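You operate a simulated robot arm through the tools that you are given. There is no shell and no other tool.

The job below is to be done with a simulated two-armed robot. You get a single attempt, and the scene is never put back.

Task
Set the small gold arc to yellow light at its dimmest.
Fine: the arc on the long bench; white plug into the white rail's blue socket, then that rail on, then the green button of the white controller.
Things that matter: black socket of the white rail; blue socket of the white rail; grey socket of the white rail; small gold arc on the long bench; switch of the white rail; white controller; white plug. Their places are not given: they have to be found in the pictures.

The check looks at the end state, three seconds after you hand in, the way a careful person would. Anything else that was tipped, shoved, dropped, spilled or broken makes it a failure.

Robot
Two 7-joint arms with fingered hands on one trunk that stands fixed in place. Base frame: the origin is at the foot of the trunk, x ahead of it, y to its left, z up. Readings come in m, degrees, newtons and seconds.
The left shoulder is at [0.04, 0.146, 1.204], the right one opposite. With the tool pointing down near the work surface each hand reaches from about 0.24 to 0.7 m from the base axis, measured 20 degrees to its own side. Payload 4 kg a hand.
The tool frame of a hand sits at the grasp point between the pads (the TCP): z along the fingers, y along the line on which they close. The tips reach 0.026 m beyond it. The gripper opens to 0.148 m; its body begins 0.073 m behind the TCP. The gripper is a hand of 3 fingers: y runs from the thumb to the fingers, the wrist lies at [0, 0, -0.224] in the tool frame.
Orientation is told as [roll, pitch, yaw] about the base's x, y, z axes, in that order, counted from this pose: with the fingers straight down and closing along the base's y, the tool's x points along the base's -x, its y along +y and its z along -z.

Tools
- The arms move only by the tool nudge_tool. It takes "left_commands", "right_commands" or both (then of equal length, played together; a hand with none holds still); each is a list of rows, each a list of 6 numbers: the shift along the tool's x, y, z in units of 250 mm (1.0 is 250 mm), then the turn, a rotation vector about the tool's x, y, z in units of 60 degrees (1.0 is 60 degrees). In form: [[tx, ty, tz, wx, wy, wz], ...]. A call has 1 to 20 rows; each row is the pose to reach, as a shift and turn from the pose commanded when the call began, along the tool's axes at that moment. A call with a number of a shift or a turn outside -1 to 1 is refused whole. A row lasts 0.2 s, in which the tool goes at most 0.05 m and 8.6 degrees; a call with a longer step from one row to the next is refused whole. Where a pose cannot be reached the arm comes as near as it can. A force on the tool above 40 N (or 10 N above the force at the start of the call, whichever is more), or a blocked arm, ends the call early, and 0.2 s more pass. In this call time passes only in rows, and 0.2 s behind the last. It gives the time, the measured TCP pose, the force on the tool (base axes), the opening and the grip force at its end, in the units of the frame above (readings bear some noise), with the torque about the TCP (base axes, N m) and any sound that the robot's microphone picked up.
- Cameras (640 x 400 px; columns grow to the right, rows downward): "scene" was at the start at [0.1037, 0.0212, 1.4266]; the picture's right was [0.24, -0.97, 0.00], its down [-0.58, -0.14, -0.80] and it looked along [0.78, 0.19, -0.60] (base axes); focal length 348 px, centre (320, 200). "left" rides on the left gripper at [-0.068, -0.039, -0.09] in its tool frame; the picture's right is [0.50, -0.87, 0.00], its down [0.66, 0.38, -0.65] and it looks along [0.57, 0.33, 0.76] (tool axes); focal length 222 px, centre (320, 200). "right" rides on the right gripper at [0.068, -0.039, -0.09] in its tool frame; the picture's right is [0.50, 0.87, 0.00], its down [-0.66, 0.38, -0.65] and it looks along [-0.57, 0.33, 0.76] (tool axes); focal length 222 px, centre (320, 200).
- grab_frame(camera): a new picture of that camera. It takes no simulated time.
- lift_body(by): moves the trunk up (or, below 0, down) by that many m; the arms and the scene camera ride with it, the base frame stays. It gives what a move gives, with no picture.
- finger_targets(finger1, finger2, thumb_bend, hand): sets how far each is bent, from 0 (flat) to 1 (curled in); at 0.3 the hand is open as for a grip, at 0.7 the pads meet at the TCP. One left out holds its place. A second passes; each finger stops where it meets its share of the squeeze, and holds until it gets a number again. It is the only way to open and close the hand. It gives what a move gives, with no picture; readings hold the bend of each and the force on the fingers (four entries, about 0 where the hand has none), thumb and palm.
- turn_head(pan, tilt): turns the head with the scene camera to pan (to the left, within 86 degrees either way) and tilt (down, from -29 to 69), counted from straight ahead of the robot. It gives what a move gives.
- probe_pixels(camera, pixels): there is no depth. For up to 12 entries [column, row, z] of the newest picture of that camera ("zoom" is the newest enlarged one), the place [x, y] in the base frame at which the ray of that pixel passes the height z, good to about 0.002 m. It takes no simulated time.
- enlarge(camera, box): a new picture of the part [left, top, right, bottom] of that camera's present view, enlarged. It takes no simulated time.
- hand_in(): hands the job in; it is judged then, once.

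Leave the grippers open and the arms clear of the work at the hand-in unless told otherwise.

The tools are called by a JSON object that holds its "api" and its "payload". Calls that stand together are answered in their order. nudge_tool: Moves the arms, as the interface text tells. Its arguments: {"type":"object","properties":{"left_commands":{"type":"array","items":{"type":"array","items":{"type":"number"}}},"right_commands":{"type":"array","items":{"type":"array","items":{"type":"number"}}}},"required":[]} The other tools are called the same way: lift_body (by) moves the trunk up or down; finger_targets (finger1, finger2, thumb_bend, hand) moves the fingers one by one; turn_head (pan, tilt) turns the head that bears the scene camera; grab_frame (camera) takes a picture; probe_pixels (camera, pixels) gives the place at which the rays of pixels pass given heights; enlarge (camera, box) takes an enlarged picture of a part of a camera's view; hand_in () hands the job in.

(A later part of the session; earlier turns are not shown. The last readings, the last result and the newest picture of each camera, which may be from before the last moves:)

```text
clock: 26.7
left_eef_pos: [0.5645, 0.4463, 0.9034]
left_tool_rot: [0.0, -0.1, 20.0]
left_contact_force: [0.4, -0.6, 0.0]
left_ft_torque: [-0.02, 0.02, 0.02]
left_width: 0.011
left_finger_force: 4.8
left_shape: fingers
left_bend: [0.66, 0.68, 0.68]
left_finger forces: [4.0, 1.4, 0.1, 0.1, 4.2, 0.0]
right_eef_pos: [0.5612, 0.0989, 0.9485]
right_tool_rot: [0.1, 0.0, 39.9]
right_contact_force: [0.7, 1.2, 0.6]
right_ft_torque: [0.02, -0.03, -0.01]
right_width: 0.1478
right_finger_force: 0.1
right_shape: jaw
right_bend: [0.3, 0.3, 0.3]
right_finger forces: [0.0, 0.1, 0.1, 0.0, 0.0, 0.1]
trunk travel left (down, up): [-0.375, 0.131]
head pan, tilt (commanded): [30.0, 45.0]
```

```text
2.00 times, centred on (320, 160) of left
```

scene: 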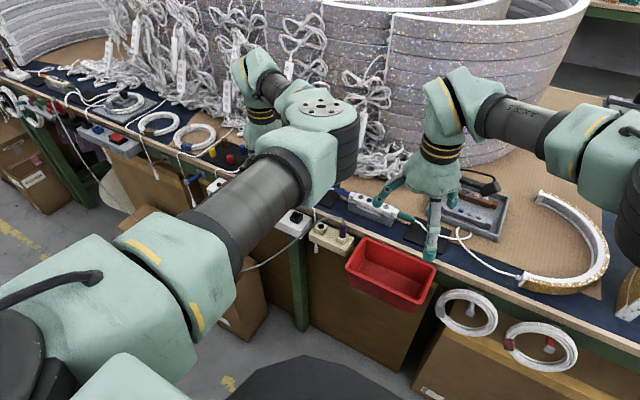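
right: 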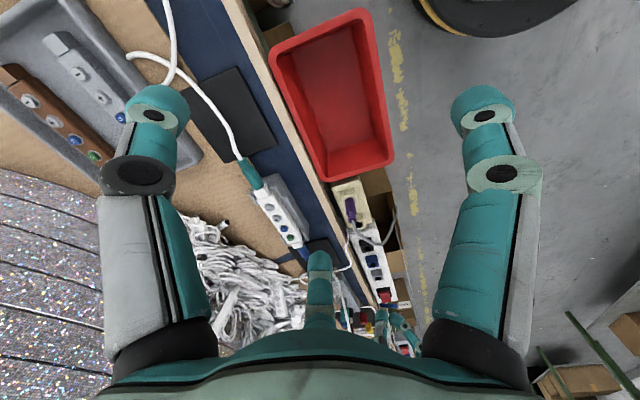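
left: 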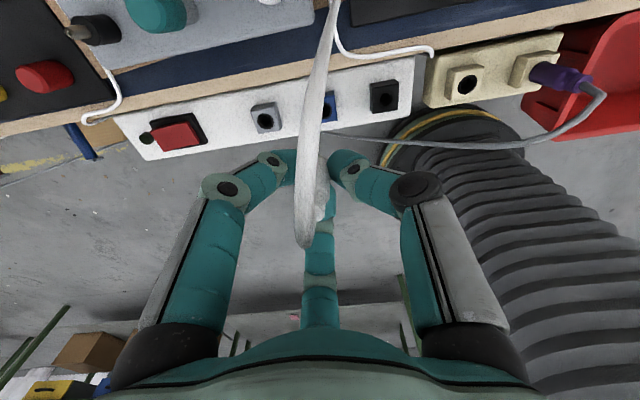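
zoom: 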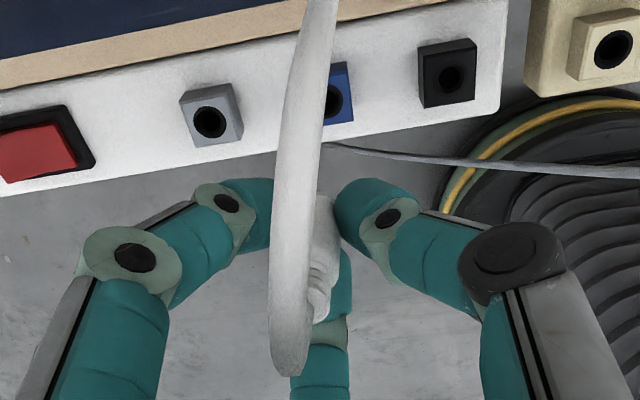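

The ridges lie about 10 mm above the TCP and about 4.5 mm to the +x side. I need to see the plug's lean fully, so I'll rotate the left hand by +36° about its axis. That makes the gap between thumb and finger 2 face the right camera and moves the left camera away from the lead.

{"api": "nudge_tool", "payload": {"left_commands": [[0, 0, 0, 0, 0, -0.12], [0, 0, 0, 0, 0, -0.24], [0, 0, 0, 0, 0, -0.36], [0, 0, 0, 0, 0, -0.48], [0, 0, 0, 0, 0, -0.6]]}}

{"api": "enlarge", "payload": {"camera": "right", "box": [365, 270, 435, 350]}}

{"api": "enlarge", "payload": {"camera": "left", "box": [220, 60, 420, 260]}}

```text
clock: 27.9
left_eef_pos: [0.566, 0.4472, 0.9032]
left_tool_rot: [0.0, 0.0, 56.1]
left_contact_force: [-0.1, -0.4, 0.1]
left_ft_torque: [0.02, 0.01, 0.0]
left_width: 0.0111
left_finger_force: 4.7
left_shape: fingers
left_bend: [0.66, 0.68, 0.68]
left_finger forces: [4.0, 1.4, 0.0, 0.0, 4.2, 0.0]
right_eef_pos: [0.56, 0.0988, 0.9489]
right_tool_rot: [0.0, 0.0, 40.0]
right_contact_force: [-0.2, 0.0, 0.3]
right_ft_torque: [-0.02, 0.0, 0.01]
right_width: 0.148
right_finger_force: 0.0
right_shape: jaw
right_bend: [0.3, 0.3, 0.3]
right_finger forces: [0.1, 0.1, 0.0, 0.1, 0.0, 0.0]
trunk travel left (down, up): [-0.375, 0.131]
head pan, tilt (commanded): [30.0, 45.0]
```

```text
5.00 times, centred on (400, 310) of right
```

zoom: 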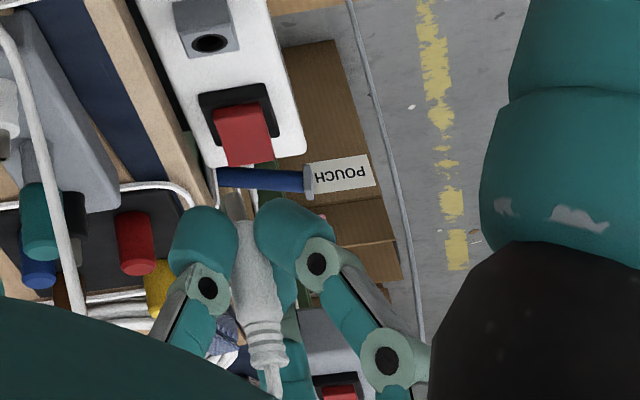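

```text
2.00 times, centred on (320, 160) of left
```

zoom: 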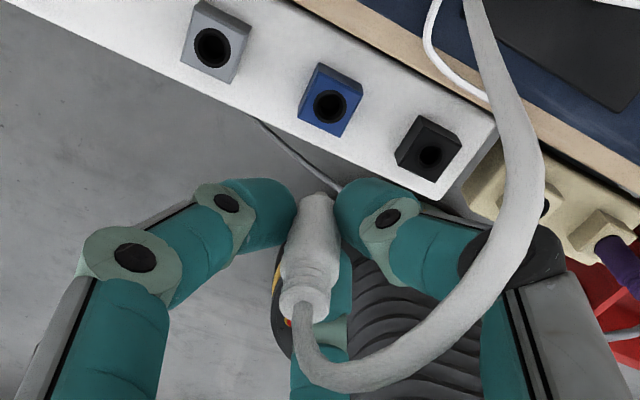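

Now both cameras see the plug: in the right view it leans only as much as true vertical does, and in the left view its top leans about 3–4° toward +y. I'll zoom in further to locate the tip.

{"api": "enlarge", "payload": {"camera": "right", "box": [375, 300, 405, 350]}}

{"api": "enlarge", "payload": {"camera": "left", "box": [290, 140, 350, 230]}}

```text
8.00 times, centred on (390, 325) of right
```

zoom: 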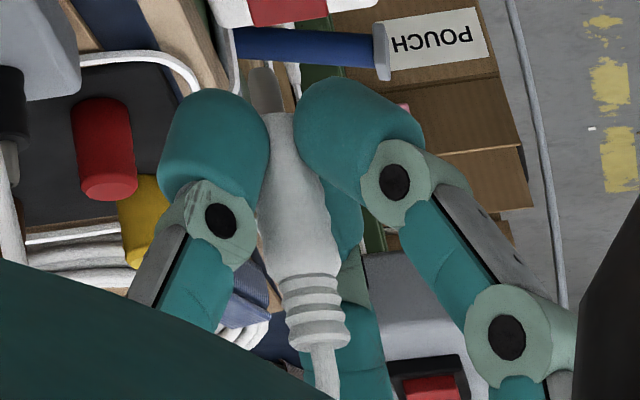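

```text
4.44 times, centred on (320, 185) of left
```

zoom: 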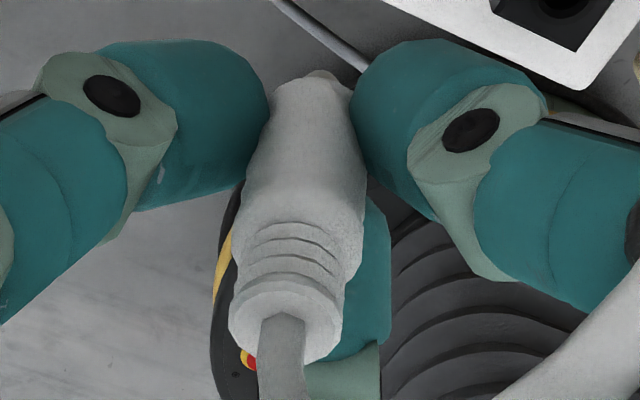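

Now I can see the metal pin at zoom (263,70), the nose at (278,112) and the collar at (320,345) in the right view; in the left view the nose end is at (315,80) and the collar at (287,305). I'll probe these to triangulate the plug axis.

{"api": "probe_pixels", "payload": {"camera": "right", "pixels": [[384.75, 314, 0.86], [384.75, 314, 0.87], [384.75, 314, 0.88], [382.75, 308.5, 0.85], [382.75, 308.5, 0.86], [382.75, 308.5, 0.87], [390, 343.1, 0.91], [390, 343.1, 0.92], [390, 343.1, 0.93]]}}

{"api": "probe_pixels", "payload": {"camera": "left", "pixels": [[318.9, 158, 0.86], [318.9, 158, 0.87], [318.9, 158, 0.88], [312.6, 208.6, 0.91], [312.6, 208.6, 0.92], [312.6, 208.6, 0.93]]}}

```text
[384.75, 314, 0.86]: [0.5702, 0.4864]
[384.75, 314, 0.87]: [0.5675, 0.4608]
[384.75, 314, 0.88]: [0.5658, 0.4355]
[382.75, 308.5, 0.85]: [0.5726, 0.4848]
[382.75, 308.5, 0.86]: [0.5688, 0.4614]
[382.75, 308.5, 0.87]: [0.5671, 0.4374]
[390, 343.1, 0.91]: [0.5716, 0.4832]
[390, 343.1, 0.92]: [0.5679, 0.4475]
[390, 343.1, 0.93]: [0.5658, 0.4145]
```

```text
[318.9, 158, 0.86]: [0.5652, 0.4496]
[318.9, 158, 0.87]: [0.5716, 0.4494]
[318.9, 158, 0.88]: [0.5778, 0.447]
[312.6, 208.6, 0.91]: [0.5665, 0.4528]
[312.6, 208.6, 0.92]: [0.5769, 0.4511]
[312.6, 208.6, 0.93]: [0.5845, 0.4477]
```

The pin end comes out at about (0.5685, 0.449, 0.865) and the collar at about (0.569, 0.4525, 0.917): a lean of roughly 4° toward +y. Now I'll measure the blue hole from these same two views.

{"api": "enlarge", "payload": {"camera": "right", "box": [350, 235, 400, 295]}}

{"api": "enlarge", "payload": {"camera": "left", "box": [295, 80, 355, 140]}}

```text
6.67 times, centred on (375, 265) of right
```

zoom: 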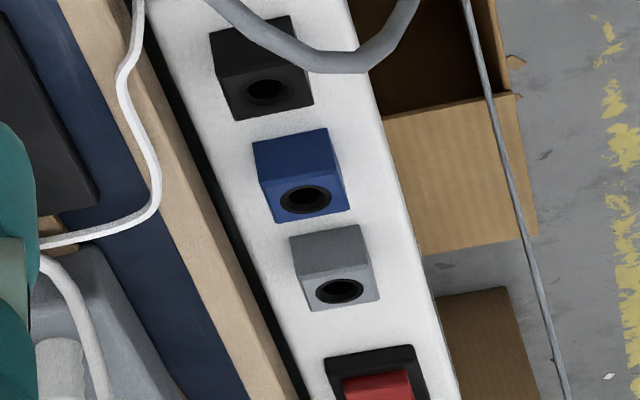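

```text
6.67 times, centred on (325, 110) of left
```

zoom: 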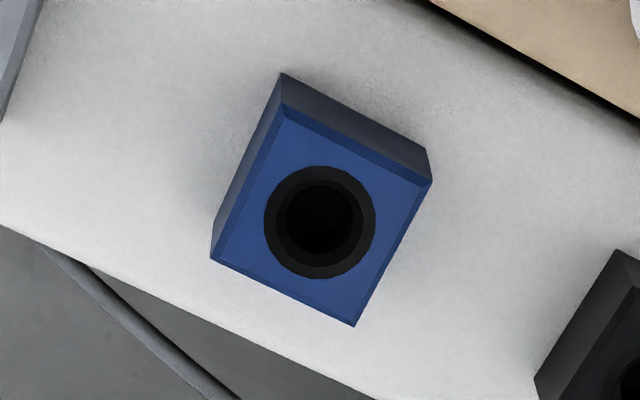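

Blue hole centre: right view (372.75,264.85), left view (325,113.3). Probing both.

{"api": "probe_pixels", "payload": {"camera": "right", "pixels": [[372.75, 264.85, 0.76], [372.75, 264.85, 0.77], [372.75, 264.85, 0.78]]}}

{"api": "probe_pixels", "payload": {"camera": "left", "pixels": [[325, 113.3, 0.76], [325, 113.3, 0.77], [325, 113.3, 0.78]]}}

```text
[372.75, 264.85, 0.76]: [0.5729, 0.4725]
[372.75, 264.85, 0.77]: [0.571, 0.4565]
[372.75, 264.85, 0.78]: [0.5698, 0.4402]
```

```text
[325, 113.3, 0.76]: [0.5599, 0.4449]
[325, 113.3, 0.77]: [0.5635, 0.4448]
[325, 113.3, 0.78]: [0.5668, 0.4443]
```

Hole: about (0.568, 0.4447, 0.777). The pin end needs about -4.5 mm in y, and righting the lean by a 4° roll pushes it +2.7 mm, so I'll shift -7 mm in y with the +4° roll, lower 60 mm, and measure again.

{"api": "nudge_tool", "payload": {"left_commands": [[0.008, -0.005, 0.06, -0.0124, -0.0184, 0], [0.0155, -0.0105, 0.12, -0.0249, -0.0369, 0], [0.0232, -0.0157, 0.18, -0.0373, -0.0553, 0], [0.0232, -0.0157, 0.24, -0.0373, -0.0553, 0]]}}

{"api": "enlarge", "payload": {"camera": "right", "box": [350, 250, 410, 330]}}

{"api": "enlarge", "payload": {"camera": "left", "box": [280, 100, 360, 230]}}

```text
clock: 28.9
left_eef_pos: [0.5646, 0.4387, 0.8424]
left_tool_rot: [2.2, -3.3, 55.8]
left_contact_force: [0.1, -0.7, -1.0]
left_ft_torque: [0.0, 0.0, 0.0]
left_width: 0.011
left_finger_force: 4.8
left_shape: fingers
left_bend: [0.66, 0.68, 0.68]
left_finger forces: [4.1, 1.3, 0.0, 0.1, 4.2, 0.0]
right_eef_pos: [0.56, 0.0991, 0.9498]
right_tool_rot: [0.0, -0.1, 40.0]
right_contact_force: [0.4, 0.0, 1.2]
right_ft_torque: [0.0, 0.0, 0.02]
right_width: 0.1476
right_finger_force: 0.1
right_shape: jaw
right_bend: [0.3, 0.3, 0.3]
right_finger forces: [0.0, 0.1, 0.0, 0.0, 0.0, 0.0]
trunk travel left (down, up): [-0.375, 0.131]
head pan, tilt (commanded): [30.0, 45.0]
```

```text
5.00 times, centred on (380, 290) of right
```

zoom: 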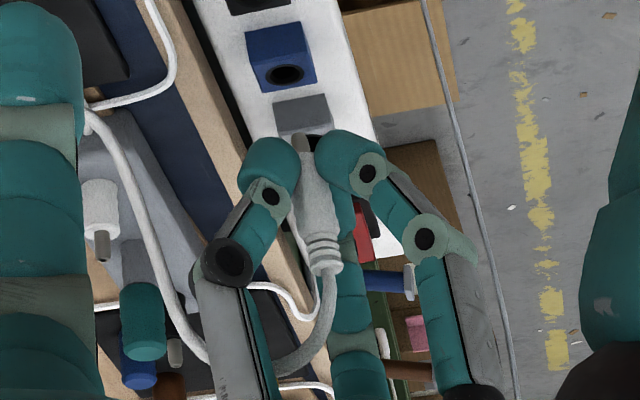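

```text
3.08 times, centred on (320, 165) of left
```

zoom: 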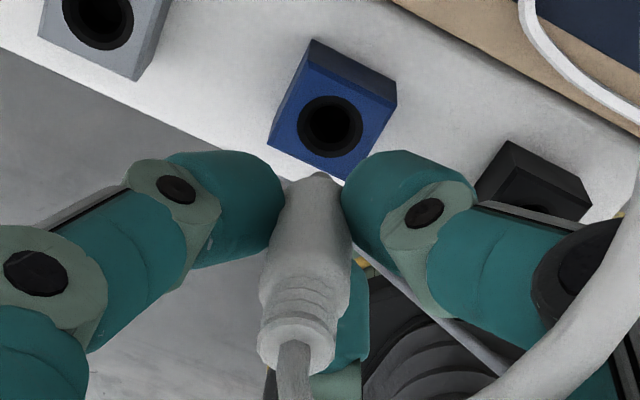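

Now pin and hole are close in both views. I'll enlarge more to measure the pin end against the hole centre.

{"api": "enlarge", "payload": {"camera": "right", "box": [360, 255, 395, 315]}}

{"api": "enlarge", "payload": {"camera": "left", "box": [300, 125, 345, 215]}}

```text
6.67 times, centred on (378, 285) of right
```

zoom: 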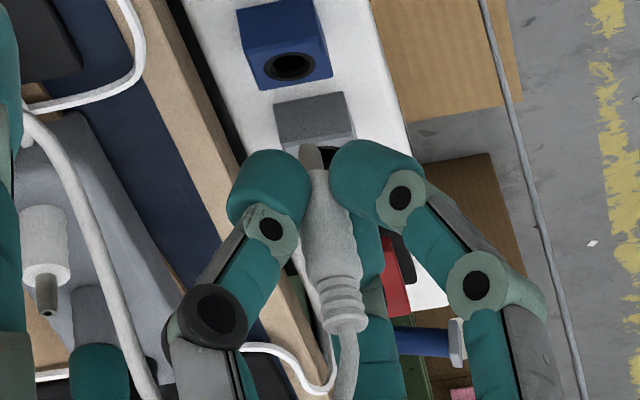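

```text
4.44 times, centred on (322, 170) of left
```

zoom: 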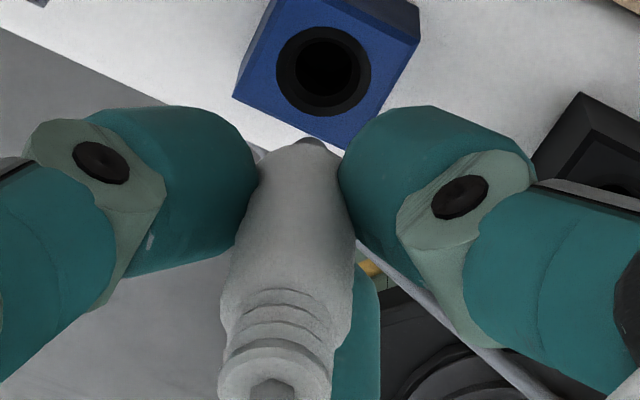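

Right view: hole (373.35,264.9), pin end (376.35,276.9), collar (381.75,303.75). Left view: hole (322.9,140.3), pin end (320.2,156), collar (311.9,208.3). Probing all of these.

{"api": "probe_pixels", "payload": {"camera": "right", "pixels": [[373.35, 264.9, 0.77], [373.35, 264.9, 0.78], [376.35, 276.9, 0.8], [376.35, 276.9, 0.81], [381.75, 303.75, 0.85], [381.75, 303.75, 0.86], [381.75, 303.75, 0.87]]}}

{"api": "probe_pixels", "payload": {"camera": "left", "pixels": [[322.9, 140.3, 0.77], [322.9, 140.3, 0.78], [320.2, 156, 0.8], [320.2, 156, 0.81], [311.9, 208.3, 0.85], [311.9, 208.3, 0.86], [311.9, 208.3, 0.87]]}}

```text
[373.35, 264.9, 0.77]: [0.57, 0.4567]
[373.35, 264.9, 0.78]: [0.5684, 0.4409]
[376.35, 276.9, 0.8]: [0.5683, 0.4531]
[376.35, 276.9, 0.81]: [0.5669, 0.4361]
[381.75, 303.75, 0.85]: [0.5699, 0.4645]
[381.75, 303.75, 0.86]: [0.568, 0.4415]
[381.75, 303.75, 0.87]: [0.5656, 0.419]
```

```text
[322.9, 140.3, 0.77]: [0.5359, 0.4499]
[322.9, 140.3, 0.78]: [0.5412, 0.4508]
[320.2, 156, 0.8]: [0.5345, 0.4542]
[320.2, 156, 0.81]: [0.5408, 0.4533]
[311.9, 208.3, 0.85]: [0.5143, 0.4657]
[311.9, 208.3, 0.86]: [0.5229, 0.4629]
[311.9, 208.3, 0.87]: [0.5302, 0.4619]
```

The left probes used an older picture (taken before the hand turned). I'll take a fresh left frame and probe again with the same pixels.

{"api": "grab_frame", "payload": {"camera": "left"}}

{"api": "probe_pixels", "payload": {"camera": "left", "pixels": [[322.9, 140.3, 0.77], [322.9, 140.3, 0.78], [320.2, 156, 0.8], [320.2, 156, 0.81], [311.9, 208.3, 0.85], [311.9, 208.3, 0.86], [311.9, 208.3, 0.87]]}}

```text
taken
```

left: 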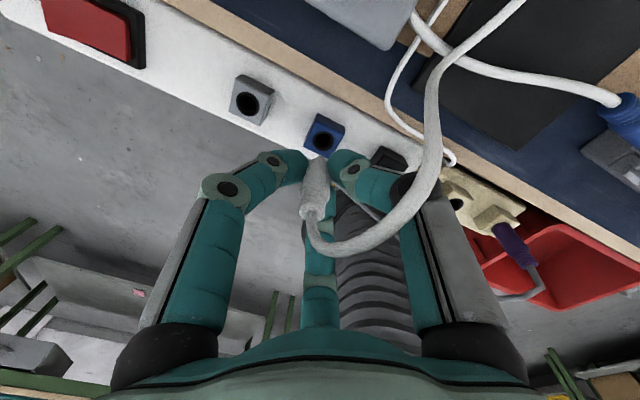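

```text
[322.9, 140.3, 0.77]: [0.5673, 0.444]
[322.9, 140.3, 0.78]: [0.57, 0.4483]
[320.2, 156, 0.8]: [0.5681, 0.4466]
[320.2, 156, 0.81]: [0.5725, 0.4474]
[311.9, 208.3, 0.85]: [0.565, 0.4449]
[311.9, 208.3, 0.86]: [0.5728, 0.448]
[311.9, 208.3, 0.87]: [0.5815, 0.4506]
```

With a fresh left frame, both views agree: pin end (0.5687, 0.4469, 0.804), hole (0.569, 0.4467, 0.776), collar (0.5697, 0.4473, 0.8575). The plug is upright within about 1° and centred within 1 mm. I'll lower straight down 30 mm so that the pin enters the hole.

{"api": "nudge_tool", "payload": {"left_commands": [[0.0023, -0.0016, 0.04, 0, 0, 0], [0.0046, -0.0031, 0.08, 0, 0, 0], [0.0069, -0.0047, 0.12, 0, 0, 0]]}}

{"api": "grab_frame", "payload": {"camera": "left"}}

{"api": "enlarge", "payload": {"camera": "right", "box": [355, 245, 395, 305]}}

{"api": "enlarge", "payload": {"camera": "left", "box": [280, 110, 360, 220]}}

```text
clock: 29.7
left_eef_pos: [0.5645, 0.4393, 0.8127]
left_tool_rot: [2.2, -3.2, 55.8]
left_contact_force: [0.2, 0.3, -0.3]
left_ft_torque: [0.02, 0.04, -0.02]
left_width: 0.0112
left_finger_force: 5.1
left_shape: fingers
left_bend: [0.66, 0.68, 0.68]
left_finger forces: [3.9, 1.3, 0.0, 0.0, 4.3, 0.0]
right_eef_pos: [0.5599, 0.0992, 0.9488]
right_tool_rot: [0.0, 0.0, 40.0]
right_contact_force: [0.0, 0.3, 1.1]
right_ft_torque: [-0.04, 0.0, -0.01]
right_width: 0.1478
right_finger_force: 0.0
right_shape: jaw
right_bend: [0.3, 0.3, 0.3]
right_finger forces: [0.0, 0.0, 0.0, 0.1, 0.1, 0.0]
trunk travel left (down, up): [-0.375, 0.131]
head pan, tilt (commanded): [30.0, 45.0]
```

```text
taken
```

left: 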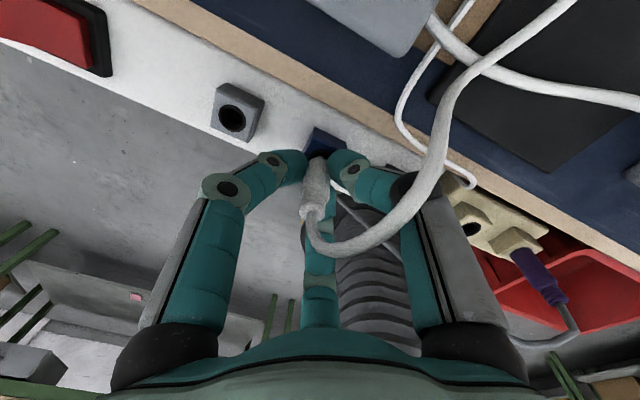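

```text
6.67 times, centred on (375, 275) of right
```

zoom: 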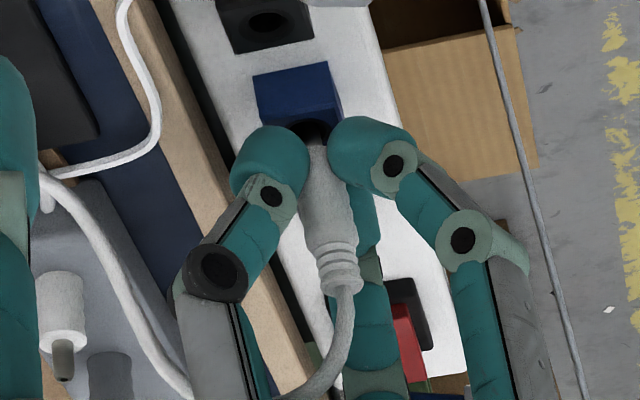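

```text
3.64 times, centred on (320, 165) of left
```

zoom: 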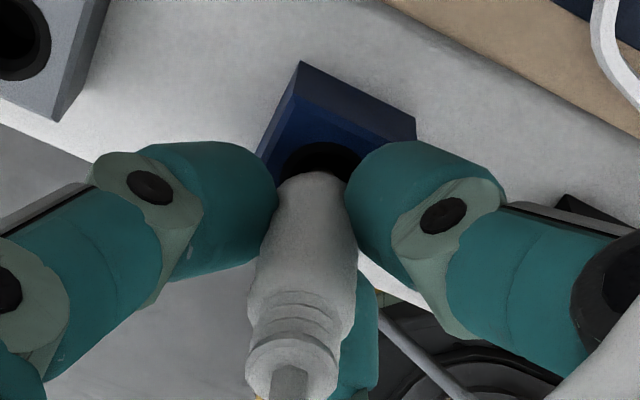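

No contact yet and the pin is entering the hole. I'll go down another 9 mm slowly and watch the forces.

{"api": "nudge_tool", "payload": {"left_commands": [[0.0007, -0.0005, 0.012, 0, 0, 0], [0.0014, -0.0009, 0.024, 0, 0, 0], [0.0021, -0.0014, 0.036, 0, 0, 0]]}}

{"api": "enlarge", "payload": {"camera": "right", "box": [355, 245, 395, 305]}}

{"api": "enlarge", "payload": {"camera": "left", "box": [280, 110, 360, 220]}}

```text
clock: 30.5
left_eef_pos: [0.5648, 0.4393, 0.8059]
left_tool_rot: [2.1, -3.6, 55.9]
left_contact_force: [2.8, -0.6, 16.5]
left_ft_torque: [-0.15, -0.27, 0.05]
left_width: 0.0105
left_finger_force: 13.7
left_shape: fingers
left_bend: [0.66, 0.68, 0.7]
left_finger forces: [5.1, 2.1, 0.0, 0.0, 20.5, 0.0]
right_eef_pos: [0.5596, 0.098, 0.9506]
right_tool_rot: [-0.1, 0.0, 40.0]
right_contact_force: [0.1, -0.1, 0.4]
right_ft_torque: [0.02, -0.02, -0.02]
right_width: 0.1478
right_finger_force: 0.2
right_shape: jaw
right_bend: [0.3, 0.3, 0.3]
right_finger forces: [0.0, 0.0, 0.1, 0.0, 0.0, 0.0]
trunk travel left (down, up): [-0.375, 0.131]
head pan, tilt (commanded): [30.0, 45.0]
```

```text
6.67 times, centred on (375, 275) of right
```

zoom: 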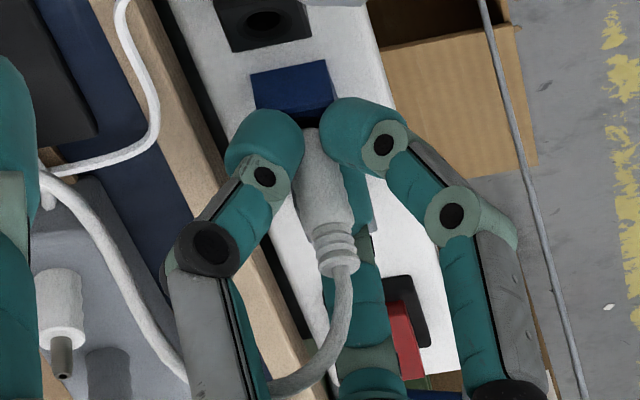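

```text
3.64 times, centred on (320, 165) of left
```

zoom: 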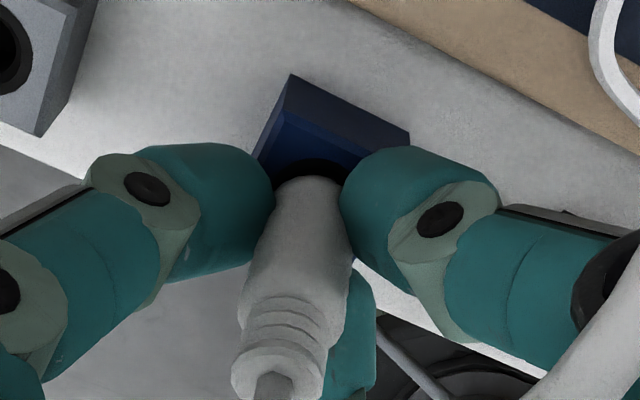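

Contact: 16.5 N upward, mainly on the thumb (20 N). The thumb tip is touching the socket block's top while the pin is about 9 mm in the hole. The plan is to loosen the fingers slightly so they still cage the plug, slide the hand up, re-grip higher on the plug, and push it home. First I'll loosen to 0.63.

{"api": "finger_targets", "payload": {"hand": "left", "finger1": 0.63, "finger2": 0.63, "thumb_bend": 0.63}}

{"api": "enlarge", "payload": {"camera": "right", "box": [355, 245, 395, 305]}}

{"api": "enlarge", "payload": {"camera": "left", "box": [280, 110, 360, 220]}}

```text
clock: 31.5
left_eef_pos: [0.5643, 0.4385, 0.8085]
left_tool_rot: [2.1, -3.6, 56.0]
left_contact_force: [7.8, 3.9, 24.6]
left_ft_torque: [-0.05, -0.49, 0.1]
left_width: 0.0147
left_finger_force: 12.7
left_shape: fingers
left_bend: [0.63, 0.63, 0.65]
left_finger forces: [0.0, 0.0, 0.0, 0.1, 25.2, 0.0]
right_eef_pos: [0.5583, 0.097, 0.9489]
right_tool_rot: [0.0, -0.1, 40.1]
right_contact_force: [0.3, 0.7, 0.3]
right_ft_torque: [0.01, -0.02, 0.0]
right_width: 0.1475
right_finger_force: 0.1
right_shape: jaw
right_bend: [0.3, 0.3, 0.3]
right_finger forces: [0.0, 0.0, 0.1, 0.1, 0.1, 0.1]
trunk travel left (down, up): [-0.375, 0.131]
head pan, tilt (commanded): [30.0, 45.0]
```

```text
6.67 times, centred on (375, 275) of right
```

zoom: 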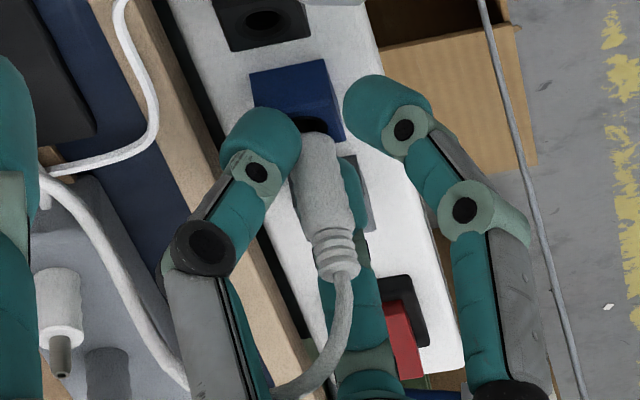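

```text
3.64 times, centred on (320, 165) of left
```

zoom: 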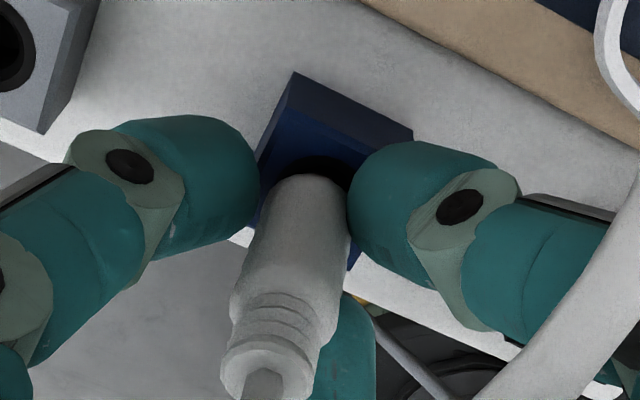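

The thumb is pressing on the block at 25 N, and the other fingers are free. I'll raise the hand 10 mm to relieve it and see whether the plug stays in the hole.

{"api": "nudge_tool", "payload": {"left_commands": [[-0.0007, 0.0005, -0.012, 0, 0, 0], [-0.0014, 0.001, -0.026, 0, 0, 0], [-0.0023, 0.0016, -0.04, 0, 0, 0]]}}

{"api": "enlarge", "payload": {"camera": "right", "box": [355, 245, 395, 305]}}

{"api": "enlarge", "payload": {"camera": "left", "box": [280, 110, 360, 220]}}

```text
clock: 32.3
left_eef_pos: [0.5641, 0.439, 0.8107]
left_tool_rot: [2.4, -3.2, 55.9]
left_contact_force: [0.0, -1.6, 0.1]
left_ft_torque: [-0.01, -0.01, -0.02]
left_width: 0.0197
left_finger_force: 0.0
left_shape: fingers
left_bend: [0.63, 0.63, 0.63]
left_finger forces: [0.0, 0.1, 0.1, 0.0, 0.1, 0.1]
right_eef_pos: [0.5602, 0.099, 0.9488]
right_tool_rot: [-0.1, 0.1, 39.9]
right_contact_force: [-0.4, -0.1, 0.1]
right_ft_torque: [-0.01, 0.01, 0.04]
right_width: 0.1479
right_finger_force: 0.1
right_shape: jaw
right_bend: [0.3, 0.3, 0.3]
right_finger forces: [0.0, 0.0, 0.0, 0.0, 0.0, 0.1]
trunk travel left (down, up): [-0.375, 0.131]
head pan, tilt (commanded): [30.0, 45.0]
```

```text
6.67 times, centred on (375, 275) of right
```

zoom: 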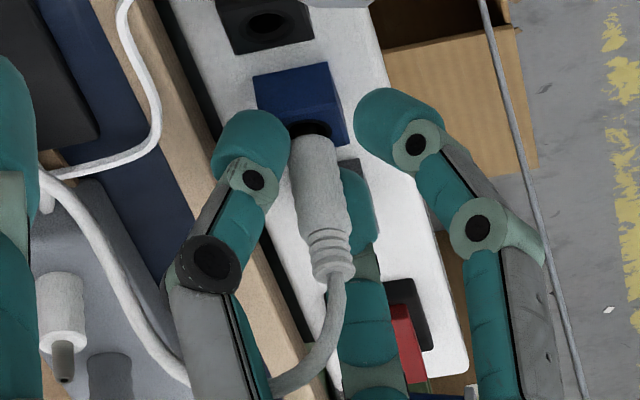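

```text
3.64 times, centred on (320, 165) of left
```

zoom: 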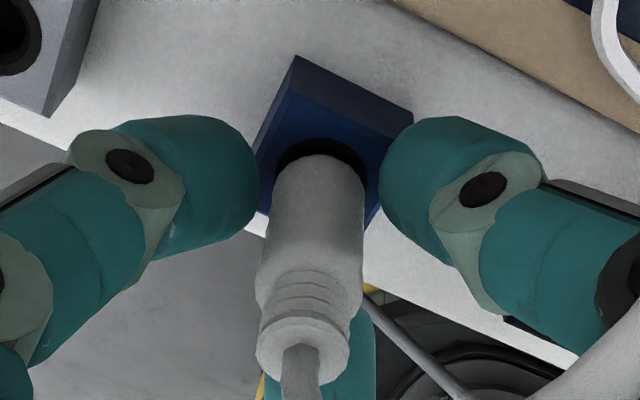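

The plug stays standing in the blue hole with no force on the hand. I'll set the hand vertical again and raise it about 13 mm, keeping the fingers caged around the plug's body. Then I'll re-grip higher up.

{"api": "nudge_tool", "payload": {"left_commands": [[-0.0026, 0.0017, -0.018, 0.0124, 0.0184, 0], [-0.0052, 0.0035, -0.036, 0.0249, 0.0369, 0], [-0.0078, 0.0052, -0.0535, 0.0373, 0.0553, 0]]}}

{"api": "enlarge", "payload": {"camera": "right", "box": [355, 245, 395, 305]}}

{"api": "enlarge", "payload": {"camera": "left", "box": [280, 110, 360, 220]}}

```text
clock: 33.1
left_eef_pos: [0.563, 0.4401, 0.8273]
left_tool_rot: [0.0, 0.0, 56.1]
left_contact_force: [0.6, -0.3, 0.2]
left_ft_torque: [-0.04, -0.02, 0.0]
left_width: 0.0196
left_finger_force: 0.0
left_shape: fingers
left_bend: [0.63, 0.63, 0.63]
left_finger forces: [0.0, 0.0, 0.0, 0.0, 0.0, 0.0]
right_eef_pos: [0.5598, 0.0977, 0.949]
right_tool_rot: [0.0, 0.1, 40.0]
right_contact_force: [-0.3, -0.3, 0.6]
right_ft_torque: [0.0, 0.0, -0.02]
right_width: 0.1478
right_finger_force: 0.0
right_shape: jaw
right_bend: [0.3, 0.3, 0.3]
right_finger forces: [0.0, 0.0, 0.1, 0.0, 0.0, 0.0]
trunk travel left (down, up): [-0.375, 0.131]
head pan, tilt (commanded): [30.0, 45.0]
```

```text
6.67 times, centred on (375, 275) of right
```

zoom: 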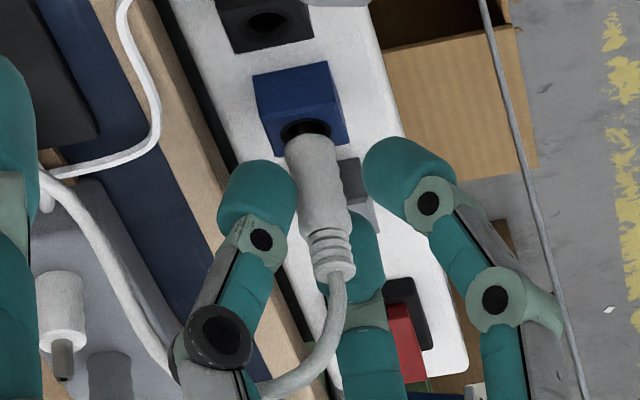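

```text
3.64 times, centred on (320, 165) of left
```

zoom: 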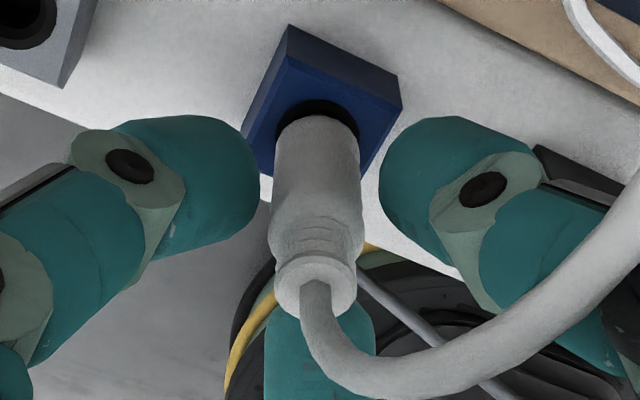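

The plug stands in the hole with its body between the fingers. Now I'll re-grip it here.

{"api": "finger_targets", "payload": {"hand": "left", "finger1": 0.7, "finger2": 0.7, "thumb_bend": 0.7}}

{"api": "grab_frame", "payload": {"camera": "left"}}

{"api": "enlarge", "payload": {"camera": "right", "box": [355, 245, 395, 305]}}

{"api": "enlarge", "payload": {"camera": "left", "box": [280, 110, 360, 220]}}

```text
clock: 34.1
left_eef_pos: [0.564, 0.4391, 0.8268]
left_tool_rot: [0.0, 0.1, 56.0]
left_contact_force: [0.5, -0.2, -0.3]
left_ft_torque: [0.0, 0.01, -0.01]
left_width: 0.0101
left_finger_force: 4.8
left_shape: fingers
left_bend: [0.66, 0.67, 0.68]
left_finger forces: [3.8, 2.3, 0.0, 0.0, 4.1, 0.1]
right_eef_pos: [0.5601, 0.0984, 0.9494]
right_tool_rot: [0.0, 0.1, 40.0]
right_contact_force: [-0.6, 0.9, -0.6]
right_ft_torque: [-0.01, 0.03, 0.03]
right_width: 0.1479
right_finger_force: 0.1
right_shape: jaw
right_bend: [0.3, 0.3, 0.3]
right_finger forces: [0.0, 0.0, 0.0, 0.1, 0.0, 0.0]
trunk travel left (down, up): [-0.375, 0.131]
head pan, tilt (commanded): [30.0, 45.0]
```

```text
taken
```

left: 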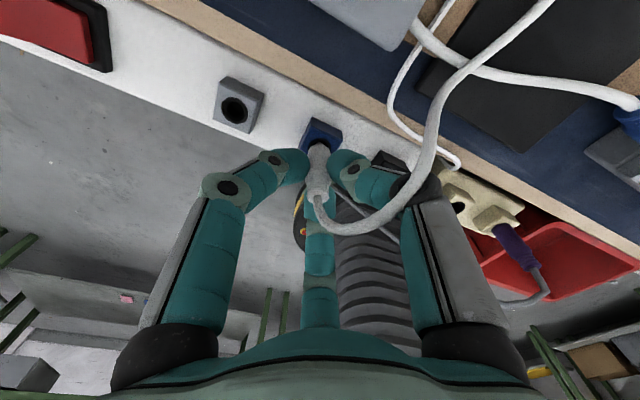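

```text
6.67 times, centred on (375, 275) of right
```

zoom: 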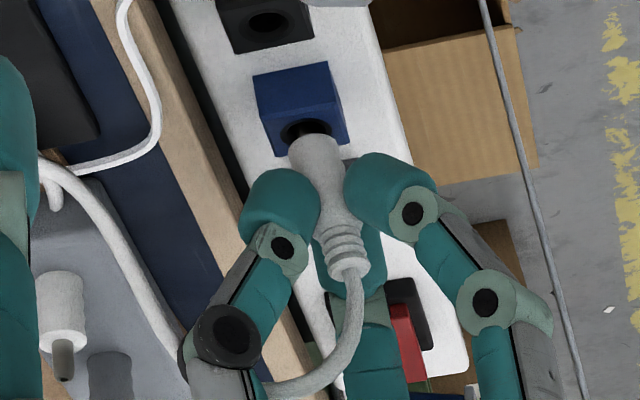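

```text
3.64 times, centred on (320, 165) of left
```

zoom: 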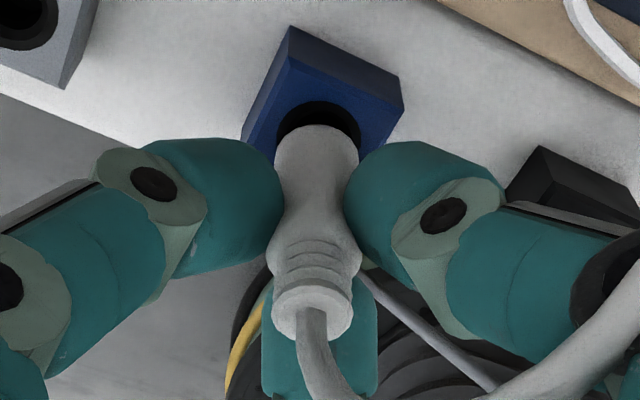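

The plug's waist is now in the grip. I'll check how deep the plug sits by probing its collar top in the right view (379.5,285.5) and its lower body edge.

{"api": "grab_frame", "payload": {"camera": "right"}}

{"api": "enlarge", "payload": {"camera": "right", "box": [360, 255, 390, 295]}}

{"api": "probe_pixels", "payload": {"camera": "right", "pixels": [[379.5, 285.5, 0.81], [379.5, 285.5, 0.82], [379.5, 285.5, 0.83], [373.8, 266, 0.77], [373.8, 266, 0.78]]}}

```text
taken
```

right: 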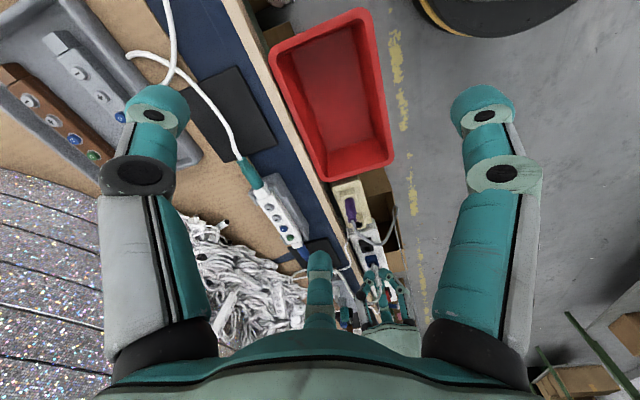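

```text
10.00 times, centred on (375, 275) of right
```

zoom: 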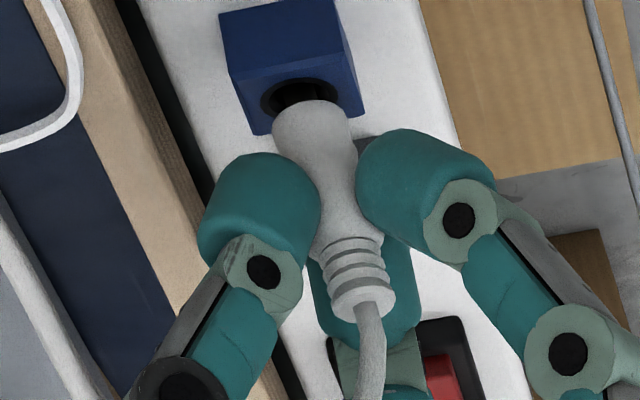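

```text
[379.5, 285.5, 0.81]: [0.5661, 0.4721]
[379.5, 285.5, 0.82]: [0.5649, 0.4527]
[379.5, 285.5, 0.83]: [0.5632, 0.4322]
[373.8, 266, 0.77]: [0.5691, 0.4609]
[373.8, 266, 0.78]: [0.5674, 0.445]
```

The collar top is at about z = 0.823, x = 0.5645, so the plug still needs about 10 mm and its top leans about 5° toward -x. I'll get the lean in y from the left camera.

{"api": "probe_pixels", "payload": {"camera": "left", "pixels": [[317.8, 193.8, 0.82], [317.8, 193.8, 0.825], [319.2, 151.3, 0.777], [319.2, 151.3, 0.785], [320, 145.8, 0.777]]}}

```text
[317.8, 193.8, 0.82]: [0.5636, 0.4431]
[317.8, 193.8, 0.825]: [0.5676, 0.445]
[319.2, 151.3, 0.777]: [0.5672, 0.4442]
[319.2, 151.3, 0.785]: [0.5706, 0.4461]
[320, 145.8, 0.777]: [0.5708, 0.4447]
```

The lean is about 4° toward -x and 2° toward -y. I'll straighten the hand about the hole and then push down 11 mm in small steps.

{"api": "nudge_tool", "payload": {"left_commands": [[-0.0071, -0.0041, 0.0, -0.02, 0.034, 0], [-0.0142, -0.0083, 0.0, -0.0408, 0.0677, 0], [-0.0142, -0.0083, 0.012, -0.0408, 0.0677, 0], [-0.0142, -0.0083, 0.024, -0.0408, 0.0677, 0], [-0.0142, -0.0083, 0.036, -0.0408, 0.0677, 0], [-0.0142, -0.0083, 0.044, -0.0408, 0.0677, 0]]}}

{"api": "enlarge", "payload": {"camera": "right", "box": [360, 255, 390, 295]}}

{"api": "enlarge", "payload": {"camera": "left", "box": [280, 110, 360, 220]}}

```text
clock: 35.5
left_eef_pos: [0.5693, 0.4421, 0.8179]
left_tool_rot: [2.5, 4.0, 56.0]
left_contact_force: [2.1, -0.3, 12.2]
left_ft_torque: [-0.01, -0.02, 0.0]
left_width: 0.0097
left_finger_force: 8.3
left_shape: fingers
left_bend: [0.66, 0.68, 0.68]
left_finger forces: [5.8, 3.2, 0.0, 0.0, 7.2, 0.1]
right_eef_pos: [0.5595, 0.0975, 0.9497]
right_tool_rot: [0.1, 0.0, 40.0]
right_contact_force: [-0.1, -1.0, -0.1]
right_ft_torque: [-0.02, -0.02, -0.02]
right_width: 0.1477
right_finger_force: 0.1
right_shape: jaw
right_bend: [0.3, 0.3, 0.3]
right_finger forces: [0.0, 0.1, 0.1, 0.0, 0.0, 0.0]
trunk travel left (down, up): [-0.375, 0.131]
head pan, tilt (commanded): [30.0, 45.0]
```

```text
10.00 times, centred on (375, 275) of right
```

zoom: 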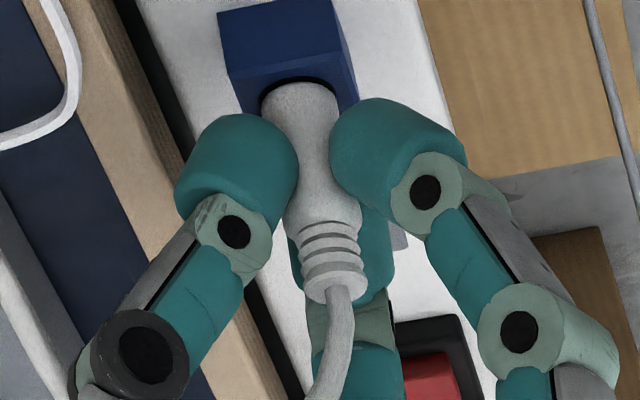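

```text
3.64 times, centred on (320, 165) of left
```

zoom: 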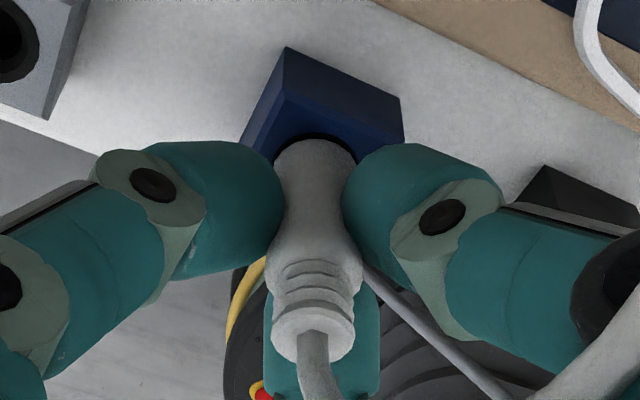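

The plug's body is now inside the hole with only a thin dark ring showing, as it was in the cream rail, and the push reads 12 N. I'll press a little further to make sure it's fully home.

{"api": "nudge_tool", "payload": {"left_commands": [[-0.0006, -0.0003, 0.008, 0, 0, 0], [-0.0011, -0.0007, 0.016, 0, 0, 0], [-0.0017, -0.001, 0.024, 0, 0, 0]]}}

{"api": "enlarge", "payload": {"camera": "right", "box": [360, 255, 390, 295]}}

{"api": "enlarge", "payload": {"camera": "right", "box": [325, 170, 405, 300]}}

```text
clock: 36.3
left_eef_pos: [0.5678, 0.4421, 0.8119]
left_tool_rot: [2.5, 4.0, 56.0]
left_contact_force: [2.7, -0.1, 12.1]
left_ft_torque: [0.01, -0.08, -0.02]
left_width: 0.01
left_finger_force: 8.1
left_shape: fingers
left_bend: [0.66, 0.68, 0.68]
left_finger forces: [6.4, 2.7, 0.0, 0.0, 7.0, 0.0]
right_eef_pos: [0.5594, 0.0994, 0.95]
right_tool_rot: [0.0, 0.0, 40.0]
right_contact_force: [0.0, -0.1, -0.7]
right_ft_torque: [0.02, -0.02, -0.01]
right_width: 0.1479
right_finger_force: 0.0
right_shape: jaw
right_bend: [0.3, 0.3, 0.3]
right_finger forces: [0.0, 0.1, 0.0, 0.1, 0.0, 0.1]
trunk travel left (down, up): [-0.375, 0.131]
head pan, tilt (commanded): [30.0, 45.0]
```

```text
10.00 times, centred on (375, 275) of right
```

zoom: 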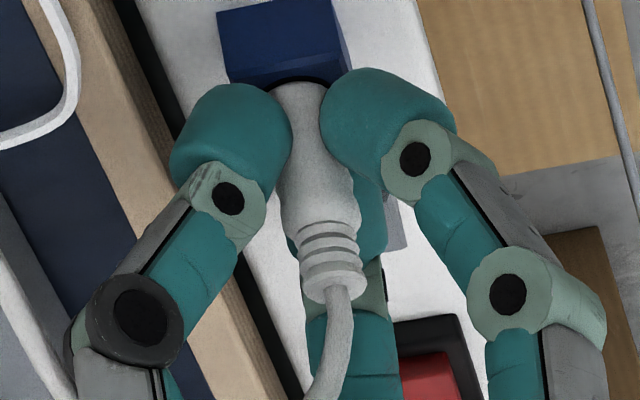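

```text
3.08 times, centred on (365, 235) of right
```

zoom: 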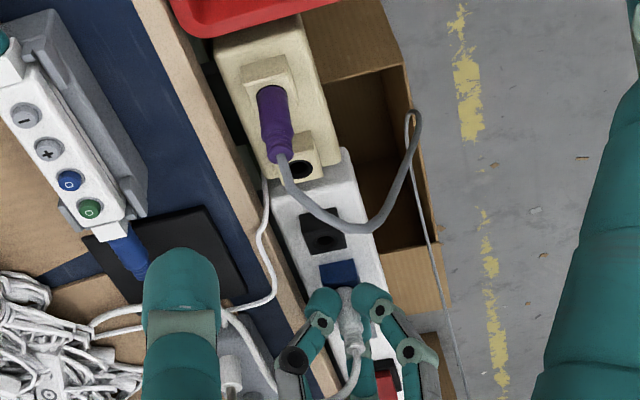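

The hand slid 6 mm down along the plug at a constant 12 N while the plug stayed put. That means either the plug is fully seated or the grip slips first. I'll compare its collar height with the seated purple plug in the same view.

{"api": "enlarge", "payload": {"camera": "right", "box": [335, 190, 375, 230]}}

{"api": "probe_pixels", "payload": {"camera": "right", "pixels": [[376.5, 283.5, 0.8], [376.5, 283.5, 0.81], [376.5, 283.5, 0.82], [372.5, 264, 0.775]]}}

```text
10.00 times, centred on (355, 210) of right
```

zoom: 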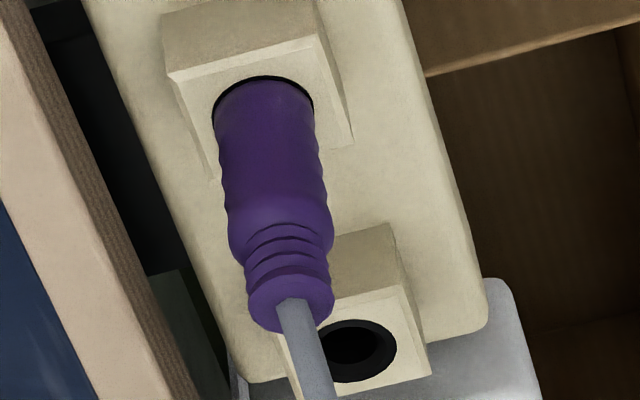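

```text
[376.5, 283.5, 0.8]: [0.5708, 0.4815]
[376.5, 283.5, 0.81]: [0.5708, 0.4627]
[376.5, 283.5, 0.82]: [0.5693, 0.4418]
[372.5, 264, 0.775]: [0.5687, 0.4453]
```

The white plug's hole-to-collar length (about 38 mm) is no longer than the seated purple plug's (about 44 mm), so it is fully home. I'll release it by opening the fingers.

{"api": "finger_targets", "payload": {"hand": "left", "finger1": 0.6, "finger2": 0.6, "thumb_bend": 0.6}}

{"api": "enlarge", "payload": {"camera": "right", "box": [355, 245, 395, 305]}}

{"api": "enlarge", "payload": {"camera": "left", "box": [280, 110, 360, 220]}}

```text
clock: 37.3
left_eef_pos: [0.5685, 0.4436, 0.81]
left_tool_rot: [2.5, 4.0, 56.1]
left_contact_force: [0.2, -0.9, 0.4]
left_ft_torque: [-0.02, 0.0, 0.03]
left_width: 0.029
left_finger_force: 0.0
left_shape: fingers
left_bend: [0.6, 0.6, 0.6]
left_finger forces: [0.1, 0.0, 0.1, 0.1, 0.0, 0.0]
right_eef_pos: [0.5596, 0.0981, 0.9496]
right_tool_rot: [0.0, 0.0, 40.1]
right_contact_force: [-0.3, -0.6, 0.2]
right_ft_torque: [-0.02, 0.0, -0.02]
right_width: 0.1479
right_finger_force: 0.0
right_shape: jaw
right_bend: [0.3, 0.3, 0.3]
right_finger forces: [0.1, 0.0, 0.0, 0.0, 0.0, 0.0]
trunk travel left (down, up): [-0.375, 0.131]
head pan, tilt (commanded): [30.0, 45.0]
```

```text
6.67 times, centred on (375, 275) of right
```

zoom: 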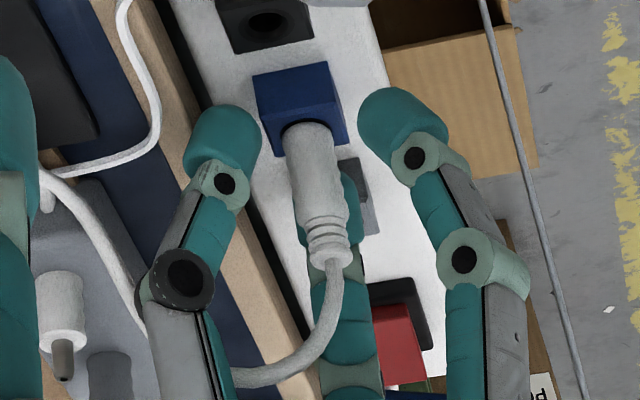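

```text
3.64 times, centred on (320, 165) of left
```

zoom: 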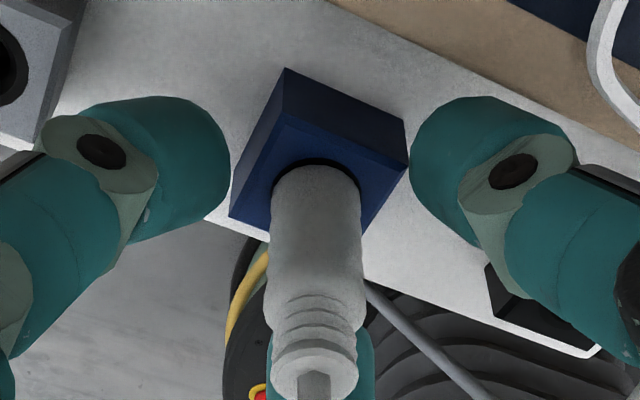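

The plug stands upright in the blue socket, released, with only the thin ring visible. I'll raise the left hand 30 mm straight up with the fingers loosely around the plug, then check that the plug stays.

{"api": "nudge_tool", "payload": {"left_commands": [[0.0028, 0.0017, -0.04, 0, 0, 0], [0.0057, 0.0034, -0.08, 0, 0, 0], [0.0085, 0.0051, -0.12, 0, 0, 0]]}}

{"api": "finger_targets", "payload": {"hand": "left", "finger1": 0.45, "finger2": 0.45, "thumb_bend": 0.45}}

{"api": "enlarge", "payload": {"camera": "right", "box": [355, 245, 395, 305]}}

{"api": "grab_frame", "payload": {"camera": "left"}}

```text
clock: 38.1
left_eef_pos: [0.5668, 0.4411, 0.84]
left_tool_rot: [2.5, 4.0, 56.1]
left_contact_force: [0.0, -0.1, 0.3]
left_ft_torque: [0.01, 0.0, 0.02]
left_width: 0.0288
left_finger_force: 0.2
left_shape: fingers
left_bend: [0.6, 0.6, 0.6]
left_finger forces: [0.1, 0.1, 0.1, 0.0, 0.0, 0.1]
right_eef_pos: [0.5593, 0.0985, 0.9503]
right_tool_rot: [0.0, 0.1, 40.0]
right_contact_force: [0.4, -0.8, 0.0]
right_ft_torque: [0.01, 0.0, 0.0]
right_width: 0.1479
right_finger_force: 0.0
right_shape: jaw
right_bend: [0.3, 0.3, 0.3]
right_finger forces: [0.1, 0.1, 0.0, 0.1, 0.0, 0.0]
trunk travel left (down, up): [-0.375, 0.131]
head pan, tilt (commanded): [30.0, 45.0]
```

```text
clock: 39.1
left_eef_pos: [0.5666, 0.4419, 0.8405]
left_tool_rot: [2.4, 4.1, 56.0]
left_contact_force: [-0.5, 1.5, -0.3]
left_ft_torque: [-0.01, 0.02, 0.0]
left_width: 0.0783
left_finger_force: 0.0
left_shape: fingers
left_bend: [0.45, 0.45, 0.45]
left_finger forces: [0.0, 0.1, 0.1, 0.0, 0.1, 0.1]
right_eef_pos: [0.5595, 0.0982, 0.9486]
right_tool_rot: [0.0, 0.0, 40.0]
right_contact_force: [0.6, 0.7, -0.3]
right_ft_torque: [0.03, 0.03, 0.02]
right_width: 0.1481
right_finger_force: 0.1
right_shape: jaw
right_bend: [0.3, 0.3, 0.3]
right_finger forces: [0.0, 0.1, 0.0, 0.0, 0.0, 0.1]
trunk travel left (down, up): [-0.375, 0.131]
head pan, tilt (commanded): [30.0, 45.0]
```

```text
6.67 times, centred on (375, 275) of right
```

zoom: 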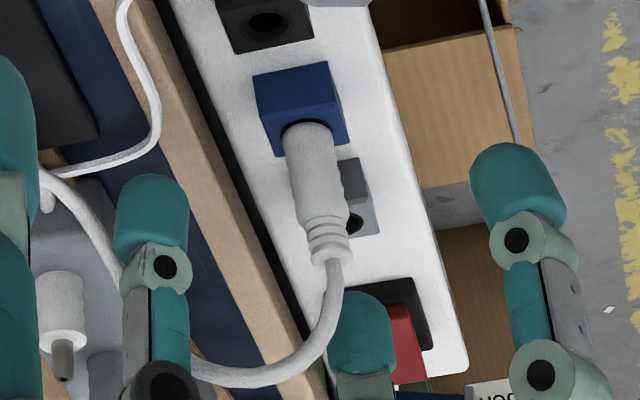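

```text
taken
```

left: 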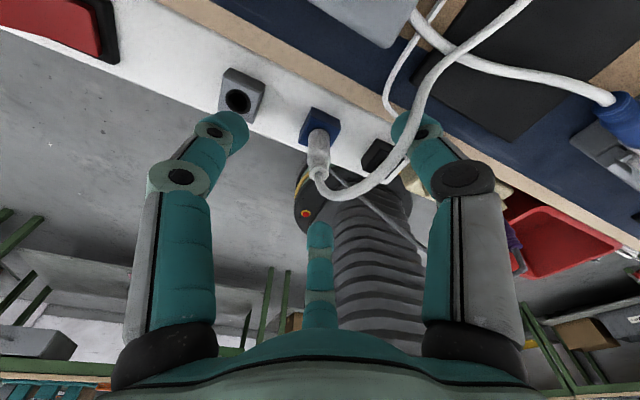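

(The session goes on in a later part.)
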